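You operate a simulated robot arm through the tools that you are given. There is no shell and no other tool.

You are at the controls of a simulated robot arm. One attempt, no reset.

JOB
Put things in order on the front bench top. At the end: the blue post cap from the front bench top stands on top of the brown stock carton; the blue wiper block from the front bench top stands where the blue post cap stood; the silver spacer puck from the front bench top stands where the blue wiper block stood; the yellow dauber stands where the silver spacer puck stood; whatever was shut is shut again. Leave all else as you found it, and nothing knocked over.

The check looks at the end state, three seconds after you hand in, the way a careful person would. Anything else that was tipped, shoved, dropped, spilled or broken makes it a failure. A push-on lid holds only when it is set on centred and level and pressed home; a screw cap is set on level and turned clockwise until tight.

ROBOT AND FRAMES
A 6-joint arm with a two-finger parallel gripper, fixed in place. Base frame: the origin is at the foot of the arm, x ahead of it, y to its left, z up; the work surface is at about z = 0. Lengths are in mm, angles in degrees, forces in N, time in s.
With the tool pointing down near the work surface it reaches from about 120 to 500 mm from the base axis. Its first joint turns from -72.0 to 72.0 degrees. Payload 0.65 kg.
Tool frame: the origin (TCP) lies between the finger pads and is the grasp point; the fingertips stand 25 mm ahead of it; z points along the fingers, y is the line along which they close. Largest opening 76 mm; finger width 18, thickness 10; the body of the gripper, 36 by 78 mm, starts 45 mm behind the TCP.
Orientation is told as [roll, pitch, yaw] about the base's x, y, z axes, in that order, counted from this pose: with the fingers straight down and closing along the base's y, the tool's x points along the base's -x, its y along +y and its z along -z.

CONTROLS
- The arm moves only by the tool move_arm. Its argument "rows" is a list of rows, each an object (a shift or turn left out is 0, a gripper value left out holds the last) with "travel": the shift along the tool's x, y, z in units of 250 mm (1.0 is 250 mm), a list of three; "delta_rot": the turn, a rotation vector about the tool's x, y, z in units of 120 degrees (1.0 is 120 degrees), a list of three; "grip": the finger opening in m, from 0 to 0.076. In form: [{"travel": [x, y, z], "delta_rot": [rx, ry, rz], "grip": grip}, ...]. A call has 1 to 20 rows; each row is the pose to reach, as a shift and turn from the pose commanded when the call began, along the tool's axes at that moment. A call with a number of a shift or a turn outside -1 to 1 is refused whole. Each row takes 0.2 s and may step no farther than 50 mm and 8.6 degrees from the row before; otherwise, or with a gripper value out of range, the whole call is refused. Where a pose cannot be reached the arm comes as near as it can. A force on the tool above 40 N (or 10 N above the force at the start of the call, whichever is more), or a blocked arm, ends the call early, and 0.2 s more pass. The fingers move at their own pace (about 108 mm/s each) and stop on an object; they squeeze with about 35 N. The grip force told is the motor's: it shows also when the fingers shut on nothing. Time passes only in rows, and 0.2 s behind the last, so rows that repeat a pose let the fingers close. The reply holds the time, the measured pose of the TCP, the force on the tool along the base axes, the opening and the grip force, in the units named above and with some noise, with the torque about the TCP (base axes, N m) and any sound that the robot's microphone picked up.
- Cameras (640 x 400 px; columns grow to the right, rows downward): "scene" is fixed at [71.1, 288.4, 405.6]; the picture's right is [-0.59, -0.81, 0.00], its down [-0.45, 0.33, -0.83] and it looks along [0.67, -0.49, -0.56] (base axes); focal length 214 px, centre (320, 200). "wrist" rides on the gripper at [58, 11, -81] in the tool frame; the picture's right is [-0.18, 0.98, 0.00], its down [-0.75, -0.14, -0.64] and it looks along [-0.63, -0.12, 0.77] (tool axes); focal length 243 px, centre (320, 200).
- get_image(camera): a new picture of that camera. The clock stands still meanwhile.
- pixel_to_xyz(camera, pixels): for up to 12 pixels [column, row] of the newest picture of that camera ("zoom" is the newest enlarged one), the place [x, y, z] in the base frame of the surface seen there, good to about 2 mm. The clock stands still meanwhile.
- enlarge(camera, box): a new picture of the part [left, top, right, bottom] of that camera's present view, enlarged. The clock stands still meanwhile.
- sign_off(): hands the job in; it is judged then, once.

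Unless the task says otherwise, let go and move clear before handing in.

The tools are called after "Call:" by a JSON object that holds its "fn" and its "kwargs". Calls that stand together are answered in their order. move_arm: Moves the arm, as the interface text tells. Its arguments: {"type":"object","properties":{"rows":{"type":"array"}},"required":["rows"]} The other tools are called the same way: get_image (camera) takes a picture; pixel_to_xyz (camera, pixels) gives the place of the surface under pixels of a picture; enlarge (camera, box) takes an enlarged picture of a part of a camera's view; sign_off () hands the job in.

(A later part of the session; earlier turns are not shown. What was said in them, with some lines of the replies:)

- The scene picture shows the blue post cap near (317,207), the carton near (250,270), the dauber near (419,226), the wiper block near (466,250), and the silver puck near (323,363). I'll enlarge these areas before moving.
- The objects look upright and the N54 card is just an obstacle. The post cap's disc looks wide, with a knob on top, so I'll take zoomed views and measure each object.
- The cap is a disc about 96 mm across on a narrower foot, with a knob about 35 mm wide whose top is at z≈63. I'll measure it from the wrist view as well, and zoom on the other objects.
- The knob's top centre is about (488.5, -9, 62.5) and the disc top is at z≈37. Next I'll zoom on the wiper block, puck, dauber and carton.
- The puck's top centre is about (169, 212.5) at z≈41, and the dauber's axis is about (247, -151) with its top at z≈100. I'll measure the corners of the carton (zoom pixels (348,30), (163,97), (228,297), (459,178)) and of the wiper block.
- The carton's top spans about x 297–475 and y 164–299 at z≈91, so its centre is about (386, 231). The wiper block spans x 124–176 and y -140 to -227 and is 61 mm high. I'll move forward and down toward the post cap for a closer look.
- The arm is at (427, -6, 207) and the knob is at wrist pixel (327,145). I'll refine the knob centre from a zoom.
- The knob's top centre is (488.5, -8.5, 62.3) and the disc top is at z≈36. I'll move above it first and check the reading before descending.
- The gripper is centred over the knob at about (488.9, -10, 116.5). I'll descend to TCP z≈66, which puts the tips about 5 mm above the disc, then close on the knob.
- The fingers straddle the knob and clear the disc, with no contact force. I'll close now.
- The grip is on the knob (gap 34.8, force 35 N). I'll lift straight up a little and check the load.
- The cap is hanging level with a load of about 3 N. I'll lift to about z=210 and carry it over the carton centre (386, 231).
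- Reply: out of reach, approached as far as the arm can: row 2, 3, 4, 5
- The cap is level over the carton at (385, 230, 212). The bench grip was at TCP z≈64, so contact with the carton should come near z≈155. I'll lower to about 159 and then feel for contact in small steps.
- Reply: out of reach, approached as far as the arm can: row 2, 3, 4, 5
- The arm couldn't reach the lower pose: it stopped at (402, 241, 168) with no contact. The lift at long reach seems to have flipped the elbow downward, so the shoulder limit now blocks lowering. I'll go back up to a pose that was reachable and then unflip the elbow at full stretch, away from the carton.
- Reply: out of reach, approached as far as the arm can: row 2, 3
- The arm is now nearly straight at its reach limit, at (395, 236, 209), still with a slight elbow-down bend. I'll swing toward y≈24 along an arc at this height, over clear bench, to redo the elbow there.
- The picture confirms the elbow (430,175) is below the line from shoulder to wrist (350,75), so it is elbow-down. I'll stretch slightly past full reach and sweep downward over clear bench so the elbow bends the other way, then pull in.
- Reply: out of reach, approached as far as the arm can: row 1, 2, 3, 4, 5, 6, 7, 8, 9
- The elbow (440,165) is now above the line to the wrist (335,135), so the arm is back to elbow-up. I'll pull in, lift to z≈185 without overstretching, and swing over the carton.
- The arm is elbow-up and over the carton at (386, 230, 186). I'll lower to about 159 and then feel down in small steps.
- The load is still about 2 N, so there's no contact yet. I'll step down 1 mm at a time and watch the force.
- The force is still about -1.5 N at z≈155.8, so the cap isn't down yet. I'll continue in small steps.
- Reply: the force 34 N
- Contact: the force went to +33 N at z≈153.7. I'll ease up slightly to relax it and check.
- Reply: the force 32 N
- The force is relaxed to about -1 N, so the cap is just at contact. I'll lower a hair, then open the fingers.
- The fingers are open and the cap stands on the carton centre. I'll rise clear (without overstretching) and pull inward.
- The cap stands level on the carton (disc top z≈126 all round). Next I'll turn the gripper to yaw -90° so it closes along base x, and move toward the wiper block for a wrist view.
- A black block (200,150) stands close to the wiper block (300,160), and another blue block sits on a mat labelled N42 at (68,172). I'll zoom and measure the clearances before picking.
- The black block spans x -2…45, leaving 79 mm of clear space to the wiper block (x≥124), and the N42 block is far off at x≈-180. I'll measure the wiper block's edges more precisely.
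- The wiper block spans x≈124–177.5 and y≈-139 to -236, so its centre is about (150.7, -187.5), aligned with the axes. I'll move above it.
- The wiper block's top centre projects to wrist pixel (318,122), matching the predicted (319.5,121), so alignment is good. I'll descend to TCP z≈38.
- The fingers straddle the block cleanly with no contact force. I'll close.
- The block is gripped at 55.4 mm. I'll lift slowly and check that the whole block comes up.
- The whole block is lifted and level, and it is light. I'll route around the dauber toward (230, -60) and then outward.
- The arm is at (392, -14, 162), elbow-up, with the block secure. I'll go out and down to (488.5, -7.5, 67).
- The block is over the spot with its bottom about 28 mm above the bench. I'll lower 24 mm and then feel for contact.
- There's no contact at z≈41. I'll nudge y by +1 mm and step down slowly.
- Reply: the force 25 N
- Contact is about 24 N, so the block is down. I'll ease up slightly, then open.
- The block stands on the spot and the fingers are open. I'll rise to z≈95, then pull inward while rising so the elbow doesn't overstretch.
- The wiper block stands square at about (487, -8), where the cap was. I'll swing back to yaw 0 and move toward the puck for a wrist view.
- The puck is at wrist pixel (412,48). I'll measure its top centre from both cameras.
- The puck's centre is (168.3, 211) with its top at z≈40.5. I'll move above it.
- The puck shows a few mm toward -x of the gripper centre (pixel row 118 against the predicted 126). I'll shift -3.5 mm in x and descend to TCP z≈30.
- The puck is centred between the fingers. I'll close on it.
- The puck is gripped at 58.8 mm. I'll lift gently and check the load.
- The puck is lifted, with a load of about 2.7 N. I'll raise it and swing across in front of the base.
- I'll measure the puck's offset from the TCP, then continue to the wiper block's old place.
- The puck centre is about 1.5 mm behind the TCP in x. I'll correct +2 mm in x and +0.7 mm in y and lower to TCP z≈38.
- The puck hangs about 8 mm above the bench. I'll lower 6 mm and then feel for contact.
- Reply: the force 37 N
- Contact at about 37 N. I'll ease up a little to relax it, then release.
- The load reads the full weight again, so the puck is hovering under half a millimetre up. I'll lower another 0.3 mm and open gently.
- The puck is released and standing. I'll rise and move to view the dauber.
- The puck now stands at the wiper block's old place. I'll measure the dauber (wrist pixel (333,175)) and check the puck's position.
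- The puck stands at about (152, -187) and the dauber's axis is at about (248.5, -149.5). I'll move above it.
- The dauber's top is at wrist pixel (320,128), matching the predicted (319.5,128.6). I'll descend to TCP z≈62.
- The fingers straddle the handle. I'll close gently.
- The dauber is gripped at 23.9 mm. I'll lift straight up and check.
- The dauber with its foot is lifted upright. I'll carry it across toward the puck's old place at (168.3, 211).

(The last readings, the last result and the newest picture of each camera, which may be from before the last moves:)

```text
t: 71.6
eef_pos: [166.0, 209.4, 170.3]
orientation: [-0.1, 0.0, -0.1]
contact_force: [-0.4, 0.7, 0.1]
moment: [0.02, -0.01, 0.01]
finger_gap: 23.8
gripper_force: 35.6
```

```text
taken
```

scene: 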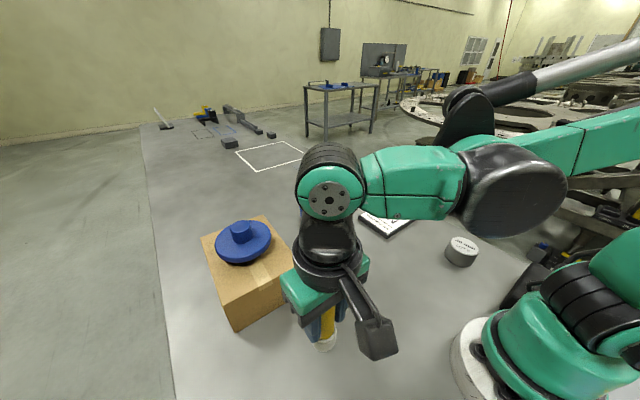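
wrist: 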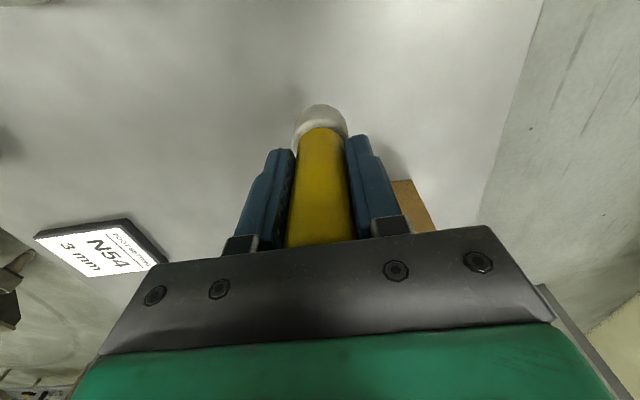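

I'm at (166, 209.4, 170). I'll correct by about +1.3 mm in both x and y, and lower to z≈68.

Call:
{"fn": "move_arm", "kwargs": {"rows": [{"travel": [-0.005, 0.005, 0.12]}, {"travel": [-0.005, 0.005, 0.24]}, {"travel": [-0.005, 0.005, 0.34]}, {"travel": [-0.005, 0.005, 0.4]}, {"travel": [-0.005, 0.005, 0.41]}, {"travel": [-0.005, 0.005, 0.41]}]}}

Call:
{"fn": "enlarge", "kwargs": {"camera": "scene", "box": [240, 280, 400, 400]}}

```text
t: 73.0
eef_pos: [169.0, 211.4, 68.3]
orientation: [0.0, -0.1, 0.1]
contact_force: [0.6, -0.4, 0.0]
moment: [-0.01, -0.02, 0.0]
finger_gap: 23.7
gripper_force: 35.1
```

```text
3.33 times, centred on (320, 340) of scene
```

zoom: 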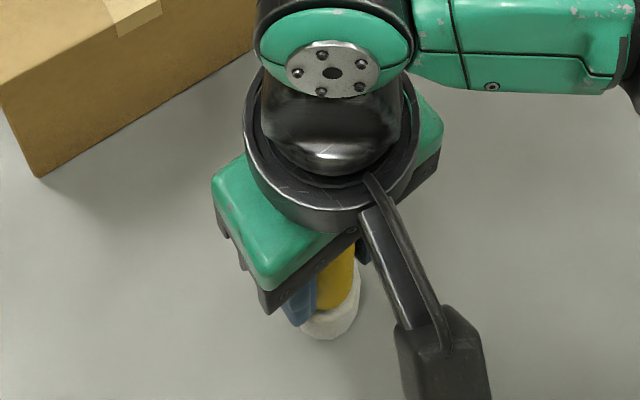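

The dauber is about 7 mm above the bench at (169, 211.4). I'll lower 5 mm and then step down.

Call:
{"fn": "move_arm", "kwargs": {"rows": [{"travel": [0, 0, 0.01]}, {"travel": [0, 0, 0.02]}, {"travel": [0, 0, 0.02]}]}}

Call:
{"fn": "move_arm", "kwargs": {"rows": [{"travel": [0, 0, 0.003]}, {"travel": [0, 0, 0.003]}]}}

```text
t: 73.8
eef_pos: [167.9, 212.6, 64.0]
orientation: [-0.1, -0.2, 0.0]
contact_force: [0.6, -0.1, -0.5]
moment: [0.0, 0.0, 0.01]
finger_gap: 23.8
gripper_force: 34.6
```

```text
t: 74.4
eef_pos: [167.8, 213.0, 62.1]
orientation: [0.0, 0.0, 0.0]
contact_force: [0.0, -0.1, -0.6]
moment: [0.0, -0.01, 0.01]
finger_gap: 24.0
gripper_force: 34.9
```

No contact yet at z≈62. I'll keep stepping down.

Call:
{"fn": "move_arm", "kwargs": {"rows": [{"travel": [0, 0, 0.003]}, {"travel": [0, 0, 0.003]}]}}

Call:
{"fn": "move_arm", "kwargs": {"rows": [{"travel": [0, 0, 0.002]}, {"travel": [0, 0, 0.002]}]}}

```text
t: 75.0
eef_pos: [167.8, 211.5, 60.8]
orientation: [0.1, -0.1, 0.1]
contact_force: [0.9, -0.3, 0.1]
moment: [0.02, 0.0, 0.0]
finger_gap: 23.6
gripper_force: 35.0
```

```text
t: 75.6
eef_pos: [166.6, 211.2, 61.3]
orientation: [0.0, 0.0, -0.1]
contact_force: [-2.6, 0.2, 31.7]
moment: [0.01, 0.12, 0.02]
finger_gap: 24.0
gripper_force: 35.1
```

Contact at about 32 N. I'll ease up about 0.4 mm, then open slowly.

Call:
{"fn": "move_arm", "kwargs": {"rows": [{"travel": [0, 0, -0.0015]}, {"travel": [0, 0, -0.0015]}]}}

```text
t: 76.2
eef_pos: [167.7, 211.2, 61.7]
orientation: [0.0, -0.1, -0.1]
contact_force: [-0.3, 0.1, -0.6]
moment: [-0.03, -0.02, 0.0]
finger_gap: 23.7
gripper_force: 35.2
```

Call:
{"fn": "move_arm", "kwargs": {"rows": [{"travel": [0, 0, 0.0005]}, {"travel": [0, 0, 0.0005], "grip": 0.027}, {"travel": [0, 0, 0.0005], "grip": 0.035}, {"travel": [0, 0, 0.0005], "grip": 0.05}, {"travel": [0, 0, 0.0005], "grip": 0.076}, {"travel": [0, 0, 0.0005], "grip": 0.076}]}}

Call:
{"fn": "get_image", "kwargs": {"camera": "wrist"}}

```text
t: 77.6
eef_pos: [167.8, 210.8, 60.9]
orientation: [0.0, -0.1, 0.0]
contact_force: [0.6, -0.2, 1.3]
moment: [0.01, 0.0, 0.02]
finger_gap: 76.1
gripper_force: 0.0
```

```text
taken
```

wrist: 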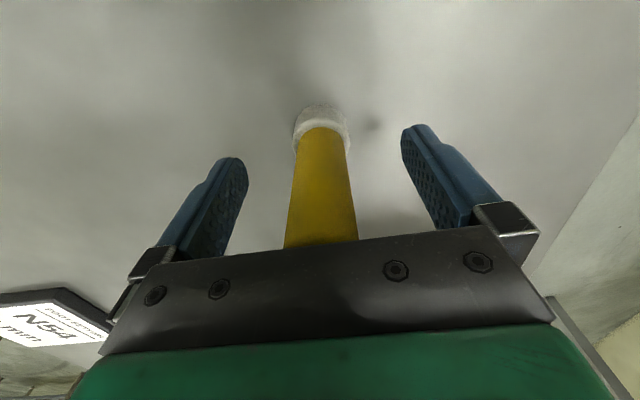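

The dauber stands freely between the open fingers. I'll rise straight up well clear, then move away to the middle.

Call:
{"fn": "move_arm", "kwargs": {"rows": [{"travel": [0, 0, -0.06]}, {"travel": [0, 0, -0.14]}, {"travel": [0, 0, -0.24]}, {"travel": [0, 0, -0.36]}, {"travel": [0, 0, -0.48]}, {"travel": [0, 0, -0.6]}, {"travel": [-0.06, -0.15, -0.66]}, {"travel": [-0.12, -0.3, -0.74]}, {"travel": [-0.18, -0.46, -0.82]}, {"travel": [-0.22, -0.62, -0.9]}, {"travel": [-0.25, -0.78, -0.96]}, {"travel": [-0.25, -0.86, -0.98]}, {"travel": [-0.25, -0.86, -0.98]}]}}

Call:
{"fn": "get_image", "kwargs": {"camera": "scene"}}

Call:
{"fn": "get_image", "kwargs": {"camera": "wrist"}}

Call:
{"fn": "enlarge", "kwargs": {"camera": "scene", "box": [270, 290, 380, 400]}}

Call:
{"fn": "pixel_to_xyz", "kwargs": {"camera": "scene", "pixels": [[317, 200], [240, 227], [462, 245]]}}

```text
t: 80.4
eef_pos: [231.4, -5.0, 308.9]
orientation: [0.1, -0.1, 0.0]
contact_force: [-0.4, -0.1, 0.3]
moment: [-0.01, 0.02, -0.02]
finger_gap: 76.0
gripper_force: 0.0
```

```text
taken
```

scene: 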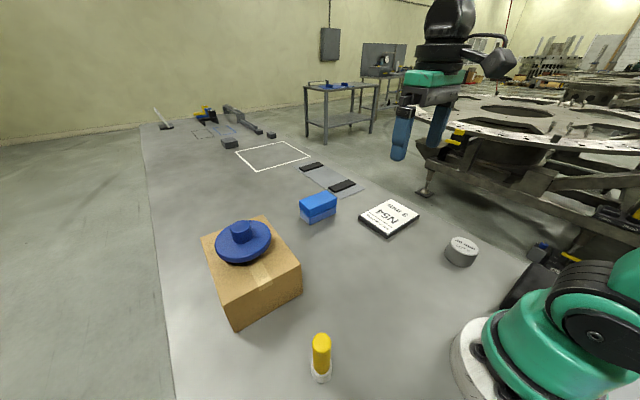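

```text
taken
```

wrist: 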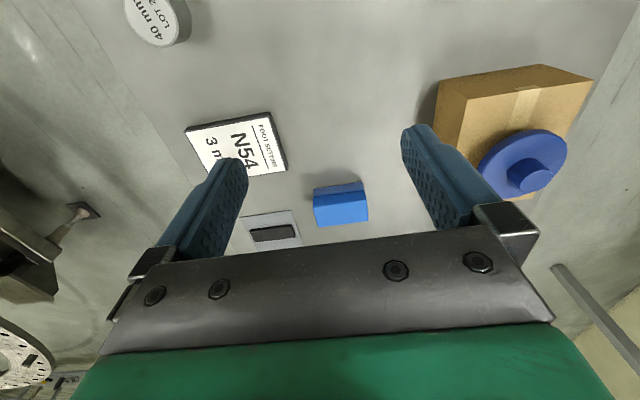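

```text
3.64 times, centred on (325, 345) of scene
```

zoom: 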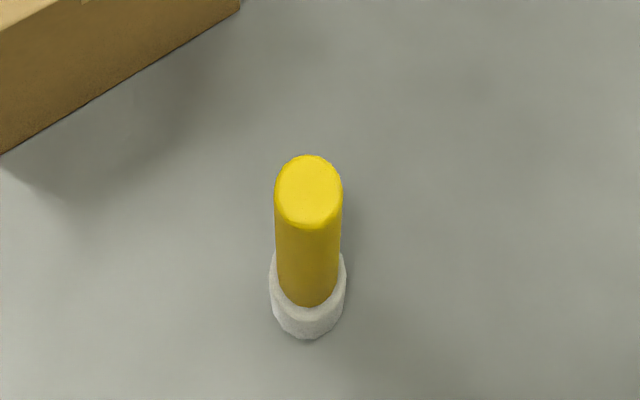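

```text
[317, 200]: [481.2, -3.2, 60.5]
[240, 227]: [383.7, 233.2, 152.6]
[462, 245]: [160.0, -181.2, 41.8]
```

All four objects stand upright at their new places, and the carton and N54 card look unchanged. I'll check the dauber and the remaining positions once more before handing in.

Call:
{"fn": "enlarge", "kwargs": {"camera": "scene", "box": [290, 325, 354, 390]}}

Call:
{"fn": "pixel_to_xyz", "kwargs": {"camera": "zoom", "pixels": [[320, 110], [315, 140], [315, 250], [320, 330]]}}

Call:
{"fn": "enlarge", "kwargs": {"camera": "scene", "box": [190, 205, 318, 340]}}

Call:
{"fn": "pixel_to_xyz", "kwargs": {"camera": "zoom", "pixels": [[168, 99], [230, 293], [454, 179], [460, 255], [210, 70], [220, 120], [290, 110]]}}

Call:
{"fn": "enlarge", "kwargs": {"camera": "scene", "box": [340, 180, 520, 290]}}

```text
6.15 times, centred on (322, 358) of scene
```

zoom: 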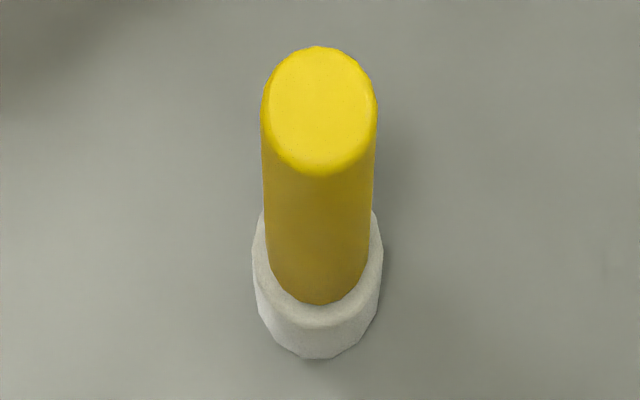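

```text
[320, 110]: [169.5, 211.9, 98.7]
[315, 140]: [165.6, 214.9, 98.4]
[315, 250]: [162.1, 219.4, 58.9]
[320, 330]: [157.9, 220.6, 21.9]
```

```text
2.96 times, centred on (254, 272) of scene
```

zoom: 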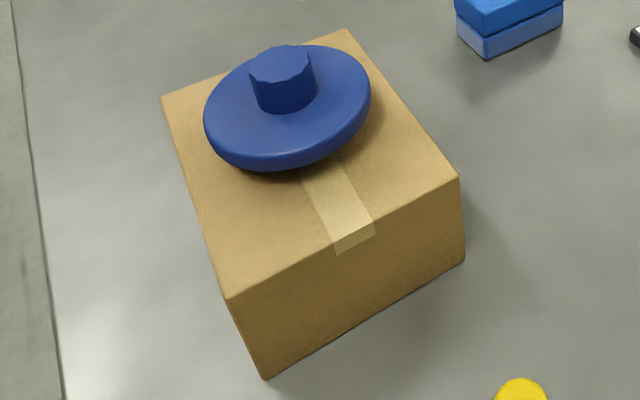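

```text
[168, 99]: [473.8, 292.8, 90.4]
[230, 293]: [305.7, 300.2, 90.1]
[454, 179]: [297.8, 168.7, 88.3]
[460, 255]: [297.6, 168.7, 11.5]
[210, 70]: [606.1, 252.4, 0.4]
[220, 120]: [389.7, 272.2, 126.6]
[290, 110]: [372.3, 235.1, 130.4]
```

```text
3.56 times, centred on (430, 235) of scene
```

zoom: 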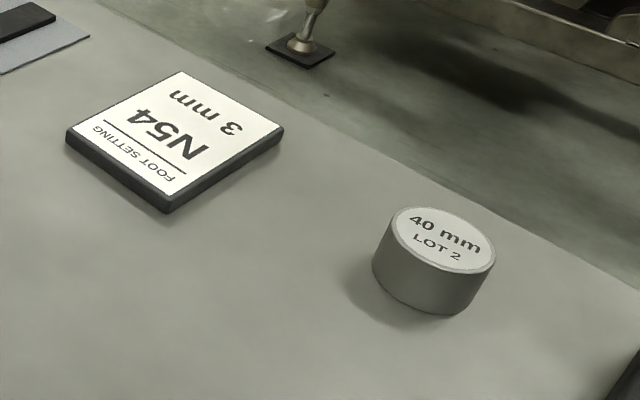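

The dauber stands upright at about (169, 212), the cap is level on the unmoved carton, the wiper block is at (487, -8), the puck is at (152, -187), and the N54 card is undisturbed. The gripper is open and clear, and nothing was opened along the way, so I'm handing in.

Call:
{"fn": "sign_off", "kwargs": {}}

```text
The job is handed in.
```

The job is handed in, and all four pieces were standing upright in their new places when I last checked the pictures. Positions are from the cameras, good to about 2 mm:

| Piece | New place | Measured position (x, y) |
|---|---|---|
| Blue post cap | level on the brown stock carton, near its centre | (386, 231) |
| Blue wiper block | where the post cap stood | (487, -8), aimed at (488.5, -8.5) |
| Silver spacer puck | where the wiper block stood | (152, -187), aimed at (151, -187.5) |
| Yellow dauber | where the puck stood | (169, 212), aimed at (168, 211) |

- **Arm trouble:** while I carried the post cap, the arm hit its reach limit and its elbow bent the wrong way. That blocked lowering the cap onto the carton. I backed off and straightened it out over clear bench; nothing was touched or dropped.
- **Everything else:** in the last pictures the carton and the N54 card had not moved. The black block beside the wiper block's old place and the blue block on the N42 mat were not in those pictures, but nothing came near them.
- **Shut items:** I opened nothing, so there was nothing to close again. The gripper was open and clear of everything at hand-in.
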